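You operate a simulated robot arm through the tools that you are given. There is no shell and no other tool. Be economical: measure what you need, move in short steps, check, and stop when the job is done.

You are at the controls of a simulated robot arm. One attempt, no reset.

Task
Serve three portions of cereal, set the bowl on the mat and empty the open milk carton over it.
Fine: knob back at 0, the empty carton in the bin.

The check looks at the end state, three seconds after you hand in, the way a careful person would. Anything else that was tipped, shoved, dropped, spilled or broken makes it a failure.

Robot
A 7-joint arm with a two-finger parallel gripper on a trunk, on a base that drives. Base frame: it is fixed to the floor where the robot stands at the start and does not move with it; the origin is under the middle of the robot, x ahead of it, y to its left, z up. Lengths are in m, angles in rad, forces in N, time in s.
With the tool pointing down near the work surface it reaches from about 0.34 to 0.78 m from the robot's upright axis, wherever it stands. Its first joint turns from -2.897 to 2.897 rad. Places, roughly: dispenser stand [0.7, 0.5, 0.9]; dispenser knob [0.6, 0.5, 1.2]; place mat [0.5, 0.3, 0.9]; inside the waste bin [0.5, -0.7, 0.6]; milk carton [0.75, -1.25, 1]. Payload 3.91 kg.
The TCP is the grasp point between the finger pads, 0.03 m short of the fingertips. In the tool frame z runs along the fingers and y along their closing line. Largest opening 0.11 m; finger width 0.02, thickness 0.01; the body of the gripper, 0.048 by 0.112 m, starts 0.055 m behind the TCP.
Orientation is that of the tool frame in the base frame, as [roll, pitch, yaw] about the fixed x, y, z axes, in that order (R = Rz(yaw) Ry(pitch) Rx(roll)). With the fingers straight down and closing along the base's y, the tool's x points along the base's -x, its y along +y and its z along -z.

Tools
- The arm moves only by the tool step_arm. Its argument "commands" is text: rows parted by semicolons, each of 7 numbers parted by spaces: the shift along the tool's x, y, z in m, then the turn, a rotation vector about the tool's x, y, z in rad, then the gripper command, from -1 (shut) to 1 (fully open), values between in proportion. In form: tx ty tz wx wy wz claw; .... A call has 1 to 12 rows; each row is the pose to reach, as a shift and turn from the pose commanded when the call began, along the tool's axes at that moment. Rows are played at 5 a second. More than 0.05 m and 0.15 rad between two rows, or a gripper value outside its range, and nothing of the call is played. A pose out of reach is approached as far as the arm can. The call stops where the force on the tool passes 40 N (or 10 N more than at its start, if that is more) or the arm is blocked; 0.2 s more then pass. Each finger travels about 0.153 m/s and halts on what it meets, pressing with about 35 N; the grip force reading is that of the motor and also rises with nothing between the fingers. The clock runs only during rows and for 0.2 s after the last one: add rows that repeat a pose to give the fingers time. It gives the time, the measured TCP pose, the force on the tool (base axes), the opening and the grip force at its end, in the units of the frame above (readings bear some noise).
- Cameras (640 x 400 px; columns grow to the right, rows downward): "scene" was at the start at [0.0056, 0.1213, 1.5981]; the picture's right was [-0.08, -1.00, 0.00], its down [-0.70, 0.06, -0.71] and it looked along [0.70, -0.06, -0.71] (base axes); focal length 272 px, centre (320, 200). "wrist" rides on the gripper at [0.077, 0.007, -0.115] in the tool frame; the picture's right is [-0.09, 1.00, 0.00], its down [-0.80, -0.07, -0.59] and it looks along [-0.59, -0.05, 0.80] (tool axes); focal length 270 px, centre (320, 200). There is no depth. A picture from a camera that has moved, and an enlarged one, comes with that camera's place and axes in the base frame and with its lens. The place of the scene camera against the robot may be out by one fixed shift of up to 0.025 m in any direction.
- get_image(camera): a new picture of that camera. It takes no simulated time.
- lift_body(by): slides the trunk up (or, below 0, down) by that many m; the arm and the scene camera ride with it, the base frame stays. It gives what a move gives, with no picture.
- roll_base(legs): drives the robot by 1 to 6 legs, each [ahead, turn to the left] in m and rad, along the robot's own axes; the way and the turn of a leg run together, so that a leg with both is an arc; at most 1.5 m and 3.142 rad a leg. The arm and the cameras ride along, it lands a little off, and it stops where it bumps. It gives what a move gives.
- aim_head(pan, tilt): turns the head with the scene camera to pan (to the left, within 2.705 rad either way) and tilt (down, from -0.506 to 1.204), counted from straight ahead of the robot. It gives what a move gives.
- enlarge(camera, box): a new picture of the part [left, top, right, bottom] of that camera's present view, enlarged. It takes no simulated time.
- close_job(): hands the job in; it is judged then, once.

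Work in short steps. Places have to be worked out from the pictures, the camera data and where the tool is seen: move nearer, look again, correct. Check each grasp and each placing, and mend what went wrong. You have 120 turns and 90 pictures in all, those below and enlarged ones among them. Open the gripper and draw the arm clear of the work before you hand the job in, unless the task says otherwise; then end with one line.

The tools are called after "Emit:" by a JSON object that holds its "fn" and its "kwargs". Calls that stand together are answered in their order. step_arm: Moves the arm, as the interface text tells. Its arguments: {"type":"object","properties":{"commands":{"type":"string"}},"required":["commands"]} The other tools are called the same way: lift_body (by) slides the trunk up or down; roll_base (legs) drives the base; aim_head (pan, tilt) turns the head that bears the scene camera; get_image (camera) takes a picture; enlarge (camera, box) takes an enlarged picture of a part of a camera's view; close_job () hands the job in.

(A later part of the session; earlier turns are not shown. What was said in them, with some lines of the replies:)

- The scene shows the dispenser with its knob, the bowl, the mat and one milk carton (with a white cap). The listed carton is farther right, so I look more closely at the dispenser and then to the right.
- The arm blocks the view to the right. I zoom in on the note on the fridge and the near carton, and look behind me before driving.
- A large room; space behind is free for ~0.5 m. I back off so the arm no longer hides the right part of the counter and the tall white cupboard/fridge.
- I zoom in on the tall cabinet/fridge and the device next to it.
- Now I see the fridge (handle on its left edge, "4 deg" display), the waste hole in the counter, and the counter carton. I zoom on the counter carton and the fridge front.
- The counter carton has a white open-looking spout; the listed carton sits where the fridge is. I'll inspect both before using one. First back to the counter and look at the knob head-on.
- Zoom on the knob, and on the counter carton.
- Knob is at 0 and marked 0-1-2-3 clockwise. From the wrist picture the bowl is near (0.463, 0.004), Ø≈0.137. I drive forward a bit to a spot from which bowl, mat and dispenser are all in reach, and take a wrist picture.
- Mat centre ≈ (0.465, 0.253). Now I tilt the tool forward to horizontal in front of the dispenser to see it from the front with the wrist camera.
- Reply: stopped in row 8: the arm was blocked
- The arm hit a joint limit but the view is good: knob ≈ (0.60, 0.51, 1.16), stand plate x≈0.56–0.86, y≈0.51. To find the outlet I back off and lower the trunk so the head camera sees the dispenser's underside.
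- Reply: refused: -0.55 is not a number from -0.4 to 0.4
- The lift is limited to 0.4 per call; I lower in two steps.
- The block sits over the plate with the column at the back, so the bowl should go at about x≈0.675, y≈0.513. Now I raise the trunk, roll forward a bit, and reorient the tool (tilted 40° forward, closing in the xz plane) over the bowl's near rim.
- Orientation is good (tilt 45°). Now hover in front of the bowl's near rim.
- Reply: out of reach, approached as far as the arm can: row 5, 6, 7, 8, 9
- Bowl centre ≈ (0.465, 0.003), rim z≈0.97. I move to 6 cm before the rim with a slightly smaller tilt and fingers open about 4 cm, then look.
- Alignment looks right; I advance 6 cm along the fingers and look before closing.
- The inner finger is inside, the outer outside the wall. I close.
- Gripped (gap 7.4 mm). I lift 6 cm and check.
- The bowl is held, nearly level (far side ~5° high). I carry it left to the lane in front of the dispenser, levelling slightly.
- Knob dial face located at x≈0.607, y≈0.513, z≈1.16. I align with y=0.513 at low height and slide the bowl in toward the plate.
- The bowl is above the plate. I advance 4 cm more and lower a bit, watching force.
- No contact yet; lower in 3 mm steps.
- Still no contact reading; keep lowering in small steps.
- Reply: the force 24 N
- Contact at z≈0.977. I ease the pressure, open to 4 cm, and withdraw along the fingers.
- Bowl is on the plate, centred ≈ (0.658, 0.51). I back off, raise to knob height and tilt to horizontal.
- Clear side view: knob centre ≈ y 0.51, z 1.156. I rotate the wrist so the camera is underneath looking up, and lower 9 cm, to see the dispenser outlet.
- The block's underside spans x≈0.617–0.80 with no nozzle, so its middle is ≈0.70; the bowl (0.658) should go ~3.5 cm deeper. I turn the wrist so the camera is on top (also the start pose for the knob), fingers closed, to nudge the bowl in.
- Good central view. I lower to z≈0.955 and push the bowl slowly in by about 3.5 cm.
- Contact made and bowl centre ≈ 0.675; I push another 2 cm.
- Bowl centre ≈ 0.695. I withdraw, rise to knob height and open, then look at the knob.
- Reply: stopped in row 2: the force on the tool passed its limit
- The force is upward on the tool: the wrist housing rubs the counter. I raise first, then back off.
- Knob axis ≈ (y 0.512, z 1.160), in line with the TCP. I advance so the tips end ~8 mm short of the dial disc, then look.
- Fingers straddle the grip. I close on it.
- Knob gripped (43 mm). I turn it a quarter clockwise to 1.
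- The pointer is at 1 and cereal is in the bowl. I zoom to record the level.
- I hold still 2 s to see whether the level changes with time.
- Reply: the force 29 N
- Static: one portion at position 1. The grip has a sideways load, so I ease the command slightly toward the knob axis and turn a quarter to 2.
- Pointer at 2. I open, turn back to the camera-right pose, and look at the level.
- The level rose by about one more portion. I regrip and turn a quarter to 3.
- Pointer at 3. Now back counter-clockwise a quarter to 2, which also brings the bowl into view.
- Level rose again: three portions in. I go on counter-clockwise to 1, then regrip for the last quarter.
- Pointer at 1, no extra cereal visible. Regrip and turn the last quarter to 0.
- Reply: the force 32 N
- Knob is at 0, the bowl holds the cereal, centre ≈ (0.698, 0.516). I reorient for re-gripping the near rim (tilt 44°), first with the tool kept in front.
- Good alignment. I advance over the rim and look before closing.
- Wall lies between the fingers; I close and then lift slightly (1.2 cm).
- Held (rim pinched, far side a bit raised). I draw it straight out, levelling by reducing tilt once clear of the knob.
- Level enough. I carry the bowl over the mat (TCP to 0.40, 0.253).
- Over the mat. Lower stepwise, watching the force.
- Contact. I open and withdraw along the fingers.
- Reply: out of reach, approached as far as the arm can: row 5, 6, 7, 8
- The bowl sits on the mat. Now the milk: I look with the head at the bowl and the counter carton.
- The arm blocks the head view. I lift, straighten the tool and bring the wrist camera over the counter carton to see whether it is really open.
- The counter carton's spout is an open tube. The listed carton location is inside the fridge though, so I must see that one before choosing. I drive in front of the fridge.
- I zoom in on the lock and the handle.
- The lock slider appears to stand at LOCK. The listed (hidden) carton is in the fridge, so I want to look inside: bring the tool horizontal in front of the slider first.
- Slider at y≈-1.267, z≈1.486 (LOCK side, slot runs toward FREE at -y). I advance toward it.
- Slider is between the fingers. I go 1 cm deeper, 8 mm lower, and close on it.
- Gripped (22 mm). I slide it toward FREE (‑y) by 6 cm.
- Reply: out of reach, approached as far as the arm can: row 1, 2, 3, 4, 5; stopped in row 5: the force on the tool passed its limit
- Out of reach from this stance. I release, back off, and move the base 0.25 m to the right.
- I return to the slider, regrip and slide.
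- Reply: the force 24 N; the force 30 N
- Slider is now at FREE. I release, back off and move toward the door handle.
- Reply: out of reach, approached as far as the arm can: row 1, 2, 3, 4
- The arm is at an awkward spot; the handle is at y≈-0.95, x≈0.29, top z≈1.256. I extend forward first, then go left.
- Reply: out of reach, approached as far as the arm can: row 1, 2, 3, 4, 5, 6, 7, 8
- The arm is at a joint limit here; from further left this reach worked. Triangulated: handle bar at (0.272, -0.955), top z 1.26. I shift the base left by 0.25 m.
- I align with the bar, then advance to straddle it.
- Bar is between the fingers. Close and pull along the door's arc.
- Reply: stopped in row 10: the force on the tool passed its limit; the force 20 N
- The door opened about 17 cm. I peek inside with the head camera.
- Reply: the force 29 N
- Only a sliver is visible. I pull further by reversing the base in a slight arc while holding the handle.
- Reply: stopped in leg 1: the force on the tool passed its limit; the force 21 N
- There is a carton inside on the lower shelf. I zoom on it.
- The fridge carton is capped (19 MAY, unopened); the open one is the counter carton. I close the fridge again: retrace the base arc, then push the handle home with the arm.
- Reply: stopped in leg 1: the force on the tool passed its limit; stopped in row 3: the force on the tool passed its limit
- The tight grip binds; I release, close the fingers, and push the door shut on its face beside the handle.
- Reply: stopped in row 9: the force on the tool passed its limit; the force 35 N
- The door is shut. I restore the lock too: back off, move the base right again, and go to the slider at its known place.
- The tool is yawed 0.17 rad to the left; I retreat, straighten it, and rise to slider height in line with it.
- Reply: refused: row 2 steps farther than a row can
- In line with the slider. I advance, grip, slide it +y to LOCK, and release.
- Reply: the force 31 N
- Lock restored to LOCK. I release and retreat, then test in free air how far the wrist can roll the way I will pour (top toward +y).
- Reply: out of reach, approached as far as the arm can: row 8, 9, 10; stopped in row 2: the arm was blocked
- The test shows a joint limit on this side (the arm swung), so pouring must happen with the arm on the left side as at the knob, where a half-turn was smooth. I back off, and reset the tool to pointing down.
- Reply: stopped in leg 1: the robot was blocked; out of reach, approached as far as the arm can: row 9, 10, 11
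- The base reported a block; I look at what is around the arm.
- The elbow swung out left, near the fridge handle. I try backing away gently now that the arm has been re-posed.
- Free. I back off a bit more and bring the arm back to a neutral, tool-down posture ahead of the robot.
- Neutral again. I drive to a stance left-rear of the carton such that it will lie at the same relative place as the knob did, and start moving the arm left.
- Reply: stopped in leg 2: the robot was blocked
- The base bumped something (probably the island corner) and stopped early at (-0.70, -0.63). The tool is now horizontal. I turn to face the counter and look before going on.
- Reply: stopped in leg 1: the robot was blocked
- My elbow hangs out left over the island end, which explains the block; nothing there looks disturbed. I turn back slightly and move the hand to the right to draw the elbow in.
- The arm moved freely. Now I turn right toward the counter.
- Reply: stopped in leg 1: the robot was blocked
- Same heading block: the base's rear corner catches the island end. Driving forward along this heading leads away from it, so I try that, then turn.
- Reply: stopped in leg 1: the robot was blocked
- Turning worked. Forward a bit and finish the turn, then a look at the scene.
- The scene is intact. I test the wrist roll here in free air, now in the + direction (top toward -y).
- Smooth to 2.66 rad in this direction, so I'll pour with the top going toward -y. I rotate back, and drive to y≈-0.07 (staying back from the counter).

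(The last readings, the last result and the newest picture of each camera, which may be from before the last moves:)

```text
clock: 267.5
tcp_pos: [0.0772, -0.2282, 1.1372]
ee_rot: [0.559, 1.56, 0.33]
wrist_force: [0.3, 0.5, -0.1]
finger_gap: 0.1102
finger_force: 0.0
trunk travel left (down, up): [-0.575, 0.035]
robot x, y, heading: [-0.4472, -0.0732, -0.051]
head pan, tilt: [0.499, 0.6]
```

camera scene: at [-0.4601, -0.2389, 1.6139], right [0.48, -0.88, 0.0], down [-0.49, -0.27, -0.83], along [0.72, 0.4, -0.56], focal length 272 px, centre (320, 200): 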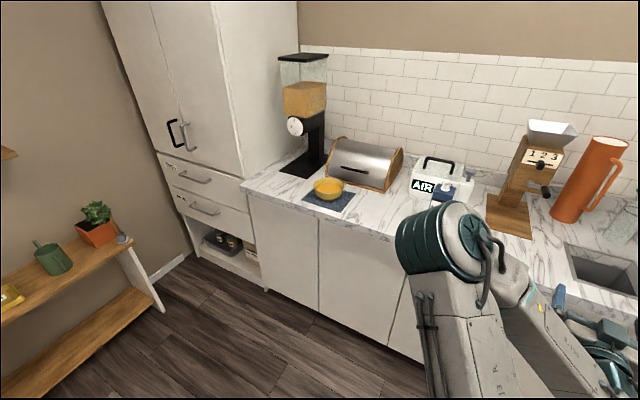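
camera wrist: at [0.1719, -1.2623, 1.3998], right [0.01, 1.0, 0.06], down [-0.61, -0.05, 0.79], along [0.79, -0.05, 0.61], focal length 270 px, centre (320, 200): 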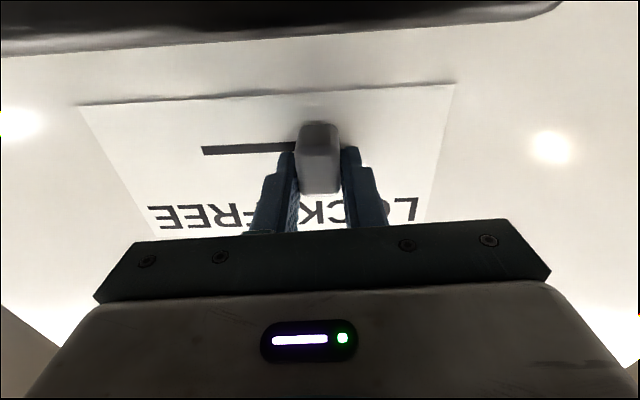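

I correct the heading, straighten the tool yaw to match the carton, lower to z≈1.04 and drive forward to just short of the carton.

Emit:
{"fn": "roll_base", "kwargs": {"legs": [[0, 0.05]]}}

Emit:
{"fn": "step_arm", "kwargs": {"commands": "0.033 0 0 -0.045 0 0 1; 0.066 0 0 -0.09 0 0 1; 0.097 0 0 -0.13 0 0 1"}}

Emit:
{"fn": "roll_base", "kwargs": {"legs": [[0.27, 0]]}}

Emit:
{"fn": "get_image", "kwargs": {"camera": "wrist"}}

```text
clock: 268.3
tcp_pos: [0.0829, -0.2025, 1.1358]
ee_rot: [0.518, 1.561, 0.34]
wrist_force: [-0.6, 0.1, -0.1]
finger_gap: 0.1103
finger_force: 0.0
trunk travel left (down, up): [-0.575, 0.035]
robot x, y, heading: [-0.4481, -0.0726, 0.001]
head pan, tilt: [0.499, 0.6]
```

```text
clock: 269.1
tcp_pos: [0.0857, -0.2018, 1.0395]
ee_rot: [0.398, 1.556, 0.35]
wrist_force: [-0.6, -0.5, -0.4]
finger_gap: 0.1098
finger_force: 0.2
trunk travel left (down, up): [-0.575, 0.035]
robot x, y, heading: [-0.4427, -0.0762, -0.003]
head pan, tilt: [0.499, 0.6]
```

```text
clock: 271.0
tcp_pos: [0.3596, -0.1977, 1.0396]
ee_rot: [0.432, 1.558, 0.389]
wrist_force: [0.2, 0.8, -0.1]
finger_gap: 0.1101
finger_force: 0.1
trunk travel left (down, up): [-0.575, 0.035]
robot x, y, heading: [-0.1716, -0.0753, 0.007]
head pan, tilt: [0.499, 0.6]
```

```text
6 pictures are left
camera wrist: at [0.2457, -0.1867, 0.9609], right [0.04, 0.99, 0.09], down [-0.61, -0.05, 0.79], along [0.79, -0.09, 0.6], focal length 270 px, centre (320, 200)
```

wrist: 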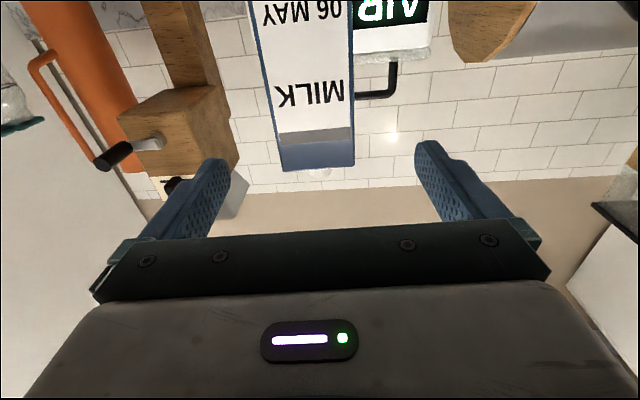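

Carton centred between the fingers (y≈-0.209). I advance 13 cm and close.

Emit:
{"fn": "step_arm", "kwargs": {"commands": "0 -0.003 0.03 0 0 0 1; 0 -0.006 0.06 0 0 0 1; 0 -0.006 0.09 0 0 0 1; 0 -0.006 0.115 0 0 0 1; 0 -0.006 0.128 0 0 0 1; 0 -0.006 0.128 0 0 0 0.4; 0 -0.006 0.128 0 0 0 0; 0 -0.006 0.128 0 0 0 -0.5; 0 -0.006 0.128 0 0 0 -0.5"}}

```text
clock: 273.0
tcp_pos: [0.4877, -0.2094, 1.0414]
ee_rot: [0.401, 1.558, 0.36]
wrist_force: [0.5, -0.2, 0.9]
finger_gap: 0.0678
finger_force: 34.8
trunk travel left (down, up): [-0.575, 0.035]
robot x, y, heading: [-0.173, -0.0689, 0.01]
head pan, tilt: [0.499, 0.6]
```

Gripped (68 mm). I lift 11 cm and check with the wrist readings.

Emit:
{"fn": "step_arm", "kwargs": {"commands": "-0.02 0 0 0 0 0 -0.6; -0.05 0 0 0 0 0 -0.6; -0.08 0 0 0 0 0 -0.6; -0.11 0 0 0 0 0 -0.6; -0.11 0 0 0 0 0 -0.6"}}

```text
clock: 274.2
tcp_pos: [0.4843, -0.2106, 1.1487]
ee_rot: [0.453, 1.559, 0.408]
wrist_force: [-0.2, -0.2, -1.9]
finger_gap: 0.0677
finger_force: 35.0
trunk travel left (down, up): [-0.575, 0.035]
robot x, y, heading: [-0.1719, -0.0714, 0.009]
head pan, tilt: [0.499, 0.6]
```

Held. To shift +y by 0.48 m with the arm pointing away from shelves, I back off, turn right, reverse, and turn back.

Emit:
{"fn": "roll_base", "kwargs": {"legs": [[-0.26, 0], [0, -1.58], [-0.48, 0], [0, 1.57]]}}

```text
clock: 286.1
tcp_pos: [0.2233, 0.2217, 1.1506]
ee_rot: [0.419, 1.558, 0.304]
wrist_force: [-0.7, -0.4, -2.6]
finger_gap: 0.0677
finger_force: 34.9
trunk travel left (down, up): [-0.575, 0.035]
robot x, y, heading: [-0.4224, 0.4054, -0.07]
head pan, tilt: [0.499, 0.6]
```

I fix the heading and drive forward so the carton is above the bowl.

Emit:
{"fn": "roll_base", "kwargs": {"legs": [[0, 0.07]]}}

Emit:
{"fn": "roll_base", "kwargs": {"legs": [[0.225, 0]]}}

```text
clock: 287.0
tcp_pos: [0.2363, 0.2683, 1.1505]
ee_rot: [0.403, 1.559, 0.358]
wrist_force: [-0.1, -0.3, -1.7]
finger_gap: 0.0681
finger_force: 34.7
trunk travel left (down, up): [-0.575, 0.035]
robot x, y, heading: [-0.4209, 0.4053, 0.004]
head pan, tilt: [0.499, 0.6]
```

```text
clock: 288.7
tcp_pos: [0.4613, 0.2637, 1.1486]
ee_rot: [0.474, 1.559, 0.425]
wrist_force: [0.0, 0.3, -2.3]
finger_gap: 0.0676
finger_force: 34.5
trunk travel left (down, up): [-0.575, 0.035]
robot x, y, heading: [-0.1923, 0.4051, -0.004]
head pan, tilt: [0.499, 0.6]
```

Above the bowl by readings; I verify with one head picture.

Emit:
{"fn": "aim_head", "kwargs": {"pan": -0.4, "tilt": 0.6}}

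Emit:
{"fn": "get_image", "kwargs": {"camera": "scene"}}

```text
clock: 289.9
tcp_pos: [0.4614, 0.2643, 1.1501]
ee_rot: [0.465, 1.558, 0.415]
wrist_force: [-0.1, 0.1, -2.6]
finger_gap: 0.068
finger_force: 35.0
trunk travel left (down, up): [-0.575, 0.035]
robot x, y, heading: [-0.1909, 0.4106, -0.002]
head pan, tilt: [-0.4, 0.6]
```

```text
5 pictures are left
camera scene: at [-0.1874, 0.5014, 1.6139], right [-0.39, -0.92, 0.0], down [-0.52, 0.22, -0.82], along [0.76, -0.32, -0.57], focal length 272 px, centre (320, 200)
```

scene: 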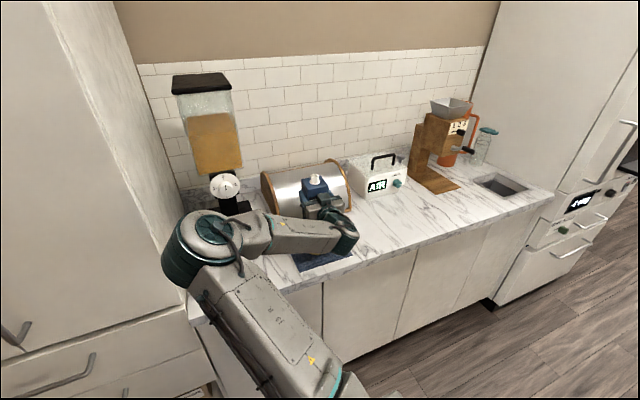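

Projection matches: the spout is above the bowl centre. I pour: roll with the top toward -y, keeping the spout over the bowl while lowering.

Emit:
{"fn": "step_arm", "kwargs": {"commands": "0 -0.006 0 0 0 0.14 -0.7; 0 0.003 0 0 0 0.28 -0.7; 0 0.0105 0 0 0 0.42 -0.7; 0 0.018 0 0 0 0.56 -0.7; 0 0.0246 0 0 0 0.7 -0.7; 0.01 0.0307 0 0 0 0.84 -0.7; 0.02 0.0358 0 0 0 0.98 -0.7; 0.03 0.04 0 0 0 1.12 -0.7; 0.04 0.043 0 0 0 1.26 -0.7; 0.05 0.045 0 0 0 1.4 -0.7; 0.06 0.046 0 0 0 1.54 -0.7; 0.065 0.0456 0 0 0 1.68 -0.7"}}

```text
clock: 292.5
tcp_pos: [0.4625, 0.3098, 1.0847]
ee_rot: [1.56, -0.117, 1.521]
wrist_force: [0.5, 0.6, -2.0]
finger_gap: 0.0678
finger_force: 34.5
trunk travel left (down, up): [-0.575, 0.035]
robot x, y, heading: [-0.1924, 0.4085, -0.0]
head pan, tilt: [-0.4, 0.6]
```

Tilted 97°. I continue to about 150° and hold so it empties.

Emit:
{"fn": "step_arm", "kwargs": {"commands": "-0.002 -0.003 0 0 0 0.14 -0.7; -0.004 -0.006 0 0 0 0.28 -0.7; -0.008 -0.008 0 0 0 0.42 -0.7; -0.013 -0.009 0 0 0 0.56 -0.7; -0.018 -0.009 0 0 0 0.7 -0.7; -0.024 -0.009 0 0 0 0.82 -0.7; -0.029 -0.009 0 0 0 0.92 -0.7; -0.029 -0.009 0 0 0 0.92 -0.7; -0.029 -0.009 0 0 0 0.92 -0.7; -0.029 -0.009 0 0 0 0.92 -0.7; -0.029 -0.009 0 0 0 0.92 -0.7; -0.029 -0.009 0 0 0 0.92 -0.7"}}

Emit:
{"fn": "get_image", "kwargs": {"camera": "scene"}}

```text
clock: 295.1
tcp_pos: [0.4594, 0.3107, 1.0793]
ee_rot: [1.551, -1.022, 1.531]
wrist_force: [-0.9, 0.9, -0.8]
finger_gap: 0.0677
finger_force: 35.5
out of reach, approached as far as the arm can: row 7, 8, 9, 10, 11, 12
trunk travel left (down, up): [-0.575, 0.035]
robot x, y, heading: [-0.1929, 0.4051, -0.004]
head pan, tilt: [-0.4, 0.6]
```

```text
4 pictures are left
camera scene: at [-0.1875, 0.5014, 1.6139], right [-0.39, -0.92, 0.0], down [-0.52, 0.22, -0.83], along [0.76, -0.32, -0.56], focal length 272 px, centre (320, 200)
```

scene: 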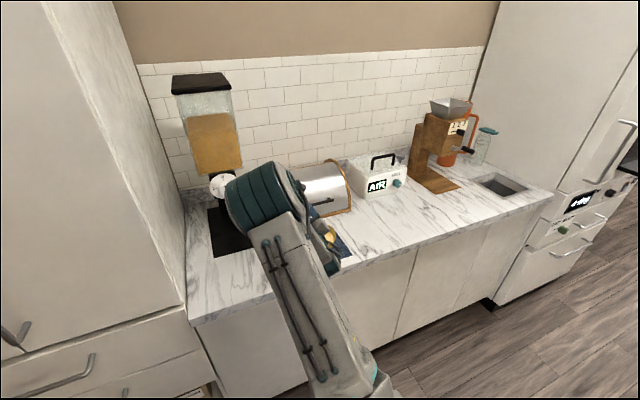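

Weight reading dropped (~1.5 N lighter) and no spill shows on the counter. I hold longer and zoom in on the bowl.

Emit:
{"fn": "step_arm", "kwargs": {"commands": "0 0 0 0 0 0 -0.7; 0 0 0 0 0 0 -0.7; 0 0 0 0 0 0 -0.7; 0 0 0 0 0 0 -0.7; 0 0 0 0 0 0 -0.7; 0 0 0 0 0 0 -0.7; 0 0 0 0 0 0 -0.7; 0 0 0 0 0 0 -0.7; 0 0 0 0 0 0 -0.7; 0 0 0 0 0 0 -0.7"}}

Emit:
{"fn": "enlarge", "kwargs": {"camera": "scene", "box": [270, 190, 390, 290]}}

```text
clock: 297.3
tcp_pos: [0.4589, 0.312, 1.0793]
ee_rot: [1.55, -1.023, 1.532]
wrist_force: [-0.1, 0.0, -0.7]
finger_gap: 0.0674
finger_force: 34.8
trunk travel left (down, up): [-0.575, 0.035]
robot x, y, heading: [-0.1927, 0.4092, -0.005]
head pan, tilt: [-0.4, 0.6]
```

```text
4.00 times, centred on (330, 240) of scene
camera zoom: at [-0.1875, 0.5013, 1.6139], right [-0.39, -0.92, 0.0], down [-0.52, 0.22, -0.82], along [0.76, -0.32, -0.57], focal length 1088 px, centre (280, 40)
```

zoom: 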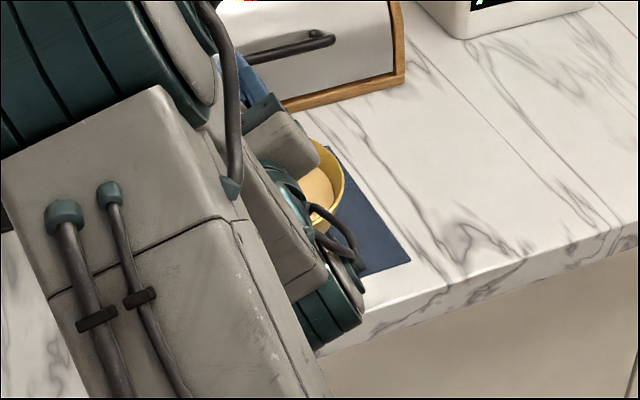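

The bowl holds cereal in milk, no spill. I raise the carton and roll it back toward upright above the bowl.

Emit:
{"fn": "step_arm", "kwargs": {"commands": "0.029 0.017 0 0 0 0 -0.7; 0.057 0.034 0 0 0 0 -0.7; 0.0857 0.0515 0 0 0 -0.1 -0.7; 0.0857 0.0515 0 0 0 -0.24 -0.7; 0.0857 0.0515 0 0 0 -0.38 -0.7; 0.0857 0.0515 0 0 0 -0.52 -0.7; 0.0857 0.0515 0 0 0 -0.66 -0.7"}}

Emit:
{"fn": "step_arm", "kwargs": {"commands": "0 0 0 0 0 -0.14 -0.7; 0 0 0 0 0 -0.28 -0.7; 0 0 0 0 0 -0.42 -0.7; 0 0 0 0 0 -0.56 -0.7; 0 0 0 0 0 -0.7 -0.7; 0 0 0 0 0 -0.84 -0.7; 0 0 0 0 0 -0.98 -0.7; 0 0 0 0 0 -1.12 -0.7; 0 0 0 0 0 -1.26 -0.7; 0 0 0 0 0 -1.4 -0.7; 0 0 0 0 0 -1.54 -0.7; 0 0 0 0 0 -1.68 -0.7"}}

```text
clock: 298.9
tcp_pos: [0.4577, 0.3113, 1.1789]
ee_rot: [1.558, -0.371, 1.525]
wrist_force: [0.0, -0.8, -0.8]
finger_gap: 0.0679
finger_force: 35.4
trunk travel left (down, up): [-0.575, 0.035]
robot x, y, heading: [-0.1939, 0.4069, -0.004]
head pan, tilt: [-0.4, 0.6]
```

```text
clock: 301.5
tcp_pos: [0.4576, 0.3124, 1.1785]
ee_rot: [1.528, 1.309, 1.48]
wrist_force: [0.4, 1.0, -1.4]
finger_gap: 0.0678
finger_force: 35.2
trunk travel left (down, up): [-0.575, 0.035]
robot x, y, heading: [-0.1899, 0.4096, -0.0]
head pan, tilt: [-0.4, 0.6]
```

Smooth. I finish to upright, back away, and drive to in front of the bin opening (centre ≈ (0.525, -0.74)).

Emit:
{"fn": "step_arm", "kwargs": {"commands": "0 0 0 0 0 -0.13 -0.7; 0 0 0 0 0 -0.25 -0.7"}}

Emit:
{"fn": "roll_base", "kwargs": {"legs": [[-0.32, 0], [0, -1.57], [1.05, 0], [0, 1.57]]}}

```text
clock: 302.1
tcp_pos: [0.4572, 0.3107, 1.1786]
ee_rot: [0.862, 1.552, 0.812]
wrist_force: [0.5, -0.2, -1.0]
finger_gap: 0.0678
finger_force: 35.1
trunk travel left (down, up): [-0.575, 0.035]
robot x, y, heading: [-0.1958, 0.4066, -0.007]
head pan, tilt: [-0.4, 0.6]
```

```text
clock: 316.8
tcp_pos: [0.1368, -0.7183, 1.1793]
ee_rot: [0.937, 1.551, 0.879]
wrist_force: [0.0, 0.3, -1.6]
finger_gap: 0.0675
finger_force: 35.2
trunk travel left (down, up): [-0.575, 0.035]
robot x, y, heading: [-0.5132, -0.6155, -0.012]
head pan, tilt: [-0.4, 0.6]
```

I drive forward so the carton hangs over the bin opening, and take a picture to verify.

Emit:
{"fn": "roll_base", "kwargs": {"legs": [[0, 0.012], [0.37, 0]]}}

Emit:
{"fn": "aim_head", "kwargs": {"pan": -0.25, "tilt": 0.75}}

Emit:
{"fn": "get_image", "kwargs": {"camera": "scene"}}

```text
clock: 319.4
tcp_pos: [0.5079, -0.7098, 1.1788]
ee_rot: [0.963, 1.552, 0.916]
wrist_force: [0.3, 0.5, -1.1]
finger_gap: 0.0676
finger_force: 35.1
trunk travel left (down, up): [-0.575, 0.035]
robot x, y, heading: [-0.1433, -0.6146, 0.002]
head pan, tilt: [-0.4, 0.6]
```

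```text
clock: 320.1
tcp_pos: [0.507, -0.7092, 1.1784]
ee_rot: [0.949, 1.552, 0.901]
wrist_force: [-0.2, 0.8, -2.0]
finger_gap: 0.0675
finger_force: 35.5
trunk travel left (down, up): [-0.575, 0.035]
robot x, y, heading: [-0.1448, -0.6185, -0.003]
head pan, tilt: [-0.25, 0.75]
```

```text
2 pictures are left
camera scene: at [-0.1389, -0.5079, 1.6011], right [-0.25, -0.97, 0.0], down [-0.66, 0.17, -0.73], along [0.71, -0.18, -0.68], focal length 272 px, centre (320, 200)
```

scene: 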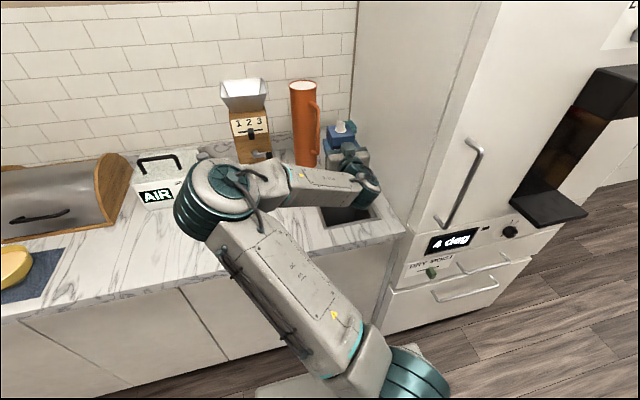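

The carton is over the rear of the opening area; hole centre ≈ (0.525, -0.738). I shift slightly and lower so the carton bottom is just inside the opening.

Emit:
{"fn": "step_arm", "kwargs": {"commands": "0 -0.015 0.008 0 0 0 -0.7; 0 -0.029 0.016 0 0 0 -0.7; 0.04 -0.029 0.016 0 0 0 -0.7; 0.08 -0.029 0.016 0 0 0 -0.7; 0.115 -0.029 0.016 0 0 0 -0.7; 0.135 -0.029 0.016 0 0 0 -0.7; 0.15 -0.029 0.016 0 0 0 -0.7"}}

```text
clock: 321.7
tcp_pos: [0.5239, -0.737, 1.0287]
ee_rot: [0.985, 1.552, 0.936]
wrist_force: [0.3, -0.1, -1.6]
finger_gap: 0.0678
finger_force: 34.7
trunk travel left (down, up): [-0.575, 0.035]
robot x, y, heading: [-0.1452, -0.6125, -0.0]
head pan, tilt: [-0.25, 0.75]
```

No contact with the bottom below the counter level, so it is inside the opening. I release, let it drop, then withdraw and look.

Emit:
{"fn": "step_arm", "kwargs": {"commands": "0 0 0 0 0 0 0.4; 0 0 0 0 0 0 1; 0 0 0 0 0 0 1; 0 0 0 0 0 0 1; 0 0 0 0 0 0 1; -0.03 0 -0.02 0 0 0 1; -0.06 0 -0.06 0 0 0 1; -0.1 0 -0.1 0 0 0 1"}}

Emit:
{"fn": "roll_base", "kwargs": {"legs": [[-0.28, 0]]}}

Emit:
{"fn": "aim_head", "kwargs": {"pan": 0.15, "tilt": 0.45}}

Emit:
{"fn": "get_image", "kwargs": {"camera": "scene"}}

```text
refused: row 8 steps farther than a row can; nothing moved
```

```text
clock: 323.7
tcp_pos: [0.2347, -0.7381, 1.0285]
ee_rot: [0.944, 1.552, 0.893]
wrist_force: [0.5, -0.1, -1.4]
finger_gap: 0.0678
finger_force: 35.3
trunk travel left (down, up): [-0.575, 0.035]
robot x, y, heading: [-0.4286, -0.6166, -0.004]
head pan, tilt: [-0.25, 0.75]
```

```text
clock: 324.6
tcp_pos: [0.2349, -0.7389, 1.0299]
ee_rot: [0.967, 1.552, 0.916]
wrist_force: [-0.5, 0.1, -0.9]
finger_gap: 0.0676
finger_force: 35.0
trunk travel left (down, up): [-0.575, 0.035]
robot x, y, heading: [-0.4353, -0.6158, -0.008]
head pan, tilt: [0.15, 0.45]
```

```text
1 pictures are left
camera scene: at [-0.417, -0.4735, 1.6274], right [0.15, -0.99, 0.0], down [-0.43, -0.06, -0.9], along [0.89, 0.13, -0.44], focal length 272 px, centre (320, 200)
```

scene: 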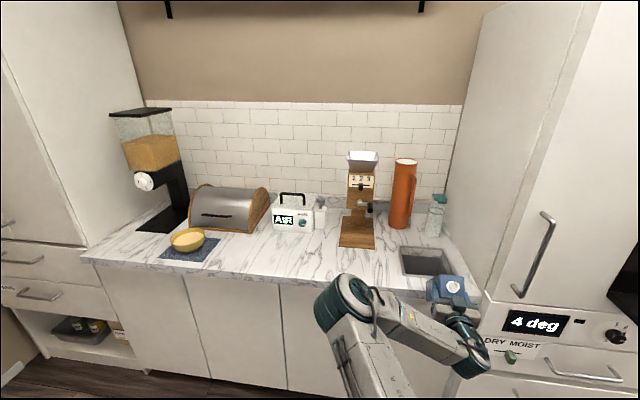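

The release call was refused (row step too large) and the base backed off with the carton still held; no harm is visible. I raise it, drive forward again and repeat.

Emit:
{"fn": "step_arm", "kwargs": {"commands": "-0.04 0 0 0 0 0 -0.7; -0.08 0 0 0 0 0 -0.7"}}

Emit:
{"fn": "roll_base", "kwargs": {"legs": [[0.287, 0]]}}

```text
clock: 325.2
tcp_pos: [0.235, -0.7421, 1.1108]
ee_rot: [0.983, 1.552, 0.933]
wrist_force: [-0.6, 0.2, -1.1]
finger_gap: 0.0679
finger_force: 34.8
trunk travel left (down, up): [-0.575, 0.035]
robot x, y, heading: [-0.431, -0.6133, -0.007]
head pan, tilt: [0.15, 0.45]
```

```text
clock: 327.2
tcp_pos: [0.5247, -0.7423, 1.1097]
ee_rot: [0.988, 1.553, 0.935]
wrist_force: [0.1, -1.1, -0.6]
finger_gap: 0.0679
finger_force: 35.2
trunk travel left (down, up): [-0.575, 0.035]
robot x, y, heading: [-0.1426, -0.619, 0.0]
head pan, tilt: [0.15, 0.45]
```

At (0.525, -0.742), right over the hole. I lower to z≈1.03 and read.

Emit:
{"fn": "step_arm", "kwargs": {"commands": "0.03 0 0 0 0 0 -0.7; 0.06 0 0 0 0 0 -0.7; 0.08 0 0 0 0 0 -0.7; 0.085 0 0 0 0 0 -0.7"}}

```text
clock: 328.2
tcp_pos: [0.5251, -0.7409, 1.0242]
ee_rot: [0.953, 1.552, 0.902]
wrist_force: [-0.2, -0.8, -1.7]
finger_gap: 0.0677
finger_force: 35.2
trunk travel left (down, up): [-0.575, 0.035]
robot x, y, heading: [-0.1476, -0.6179, -0.001]
head pan, tilt: [0.15, 0.45]
```

No contact: the bottom is within the opening. Release and let it fall, then raise the hand with small steps.

Emit:
{"fn": "step_arm", "kwargs": {"commands": "0 0 0 0 0 0 0.4; 0 0 0 0 0 0 1; 0 0 0 0 0 0 1; 0 0 0 0 0 0 1; 0 0 0 0 0 0 1; 0 0 0 0 0 0 1; -0.03 0 0 0 0 0 1; -0.06 0 0 0 0 0 1; -0.09 0 0 0 0 0 1"}}

```text
clock: 330.2
tcp_pos: [0.5229, -0.7428, 1.1149]
ee_rot: [0.966, 1.55, 0.915]
wrist_force: [0.4, -0.2, 1.0]
finger_gap: 0.1097
finger_force: 0.0
trunk travel left (down, up): [-0.575, 0.035]
robot x, y, heading: [-0.1452, -0.6162, -0.003]
head pan, tilt: [0.15, 0.45]
```

Released (no weight on the tool). I back off and use the last picture to check the bin and the whole counter.

Emit:
{"fn": "roll_base", "kwargs": {"legs": [[-0.33, 0]]}}

Emit:
{"fn": "aim_head", "kwargs": {"pan": 0.05, "tilt": 0.6}}

Emit:
{"fn": "get_image", "kwargs": {"camera": "scene"}}

```text
clock: 332.4
tcp_pos: [0.1925, -0.7417, 1.1162]
ee_rot: [0.941, 1.552, 0.893]
wrist_force: [0.2, 0.0, 0.0]
finger_gap: 0.1101
finger_force: 0.0
trunk travel left (down, up): [-0.575, 0.035]
robot x, y, heading: [-0.4762, -0.6148, -0.004]
head pan, tilt: [0.15, 0.45]
```

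```text
clock: 333.1
tcp_pos: [0.1933, -0.7405, 1.116]
ee_rot: [0.953, 1.552, 0.903]
wrist_force: [-0.2, -0.2, 0.1]
finger_gap: 0.1102
finger_force: 0.0
trunk travel left (down, up): [-0.575, 0.035]
robot x, y, heading: [-0.4786, -0.6144, -0.003]
head pan, tilt: [0.051, 0.6]
```

```text
0 pictures are left
camera scene: at [-0.4635, -0.4828, 1.6139], right [0.05, -1.0, 0.0], down [-0.56, -0.03, -0.83], along [0.82, 0.04, -0.56], focal length 272 px, centre (320, 200)
```

scene: 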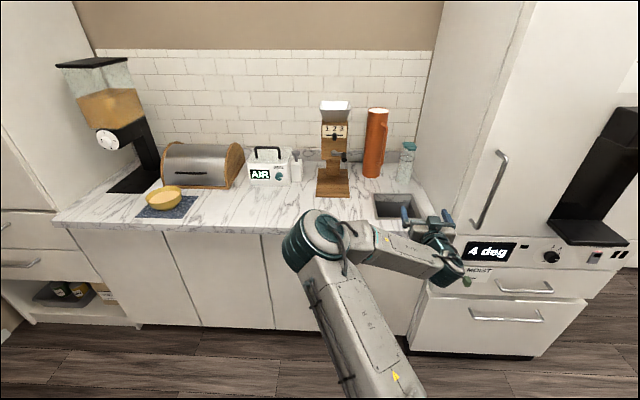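

The counter is clear, the bowl stands on the mat with cereal and milk, and the carton dropped through the bin opening. The knob read 0 when I last checked it and the fridge is closed. The gripper is open and clear, so I hand in.

Emit:
{"fn": "close_job", "kwargs": {}}

```text
The job is handed in.
```

I served three portions of cereal, set the bowl on the mat, emptied the open carton into it and dropped the carton in the bin. The knob is back at 0, and I handed the job in. To find the open carton I unlocked and opened the fridge. The carton inside was capped, so I shut the door and set the lock back to LOCK. The base also bumped what was probably the island corner, and I saw nothing disturbed there.
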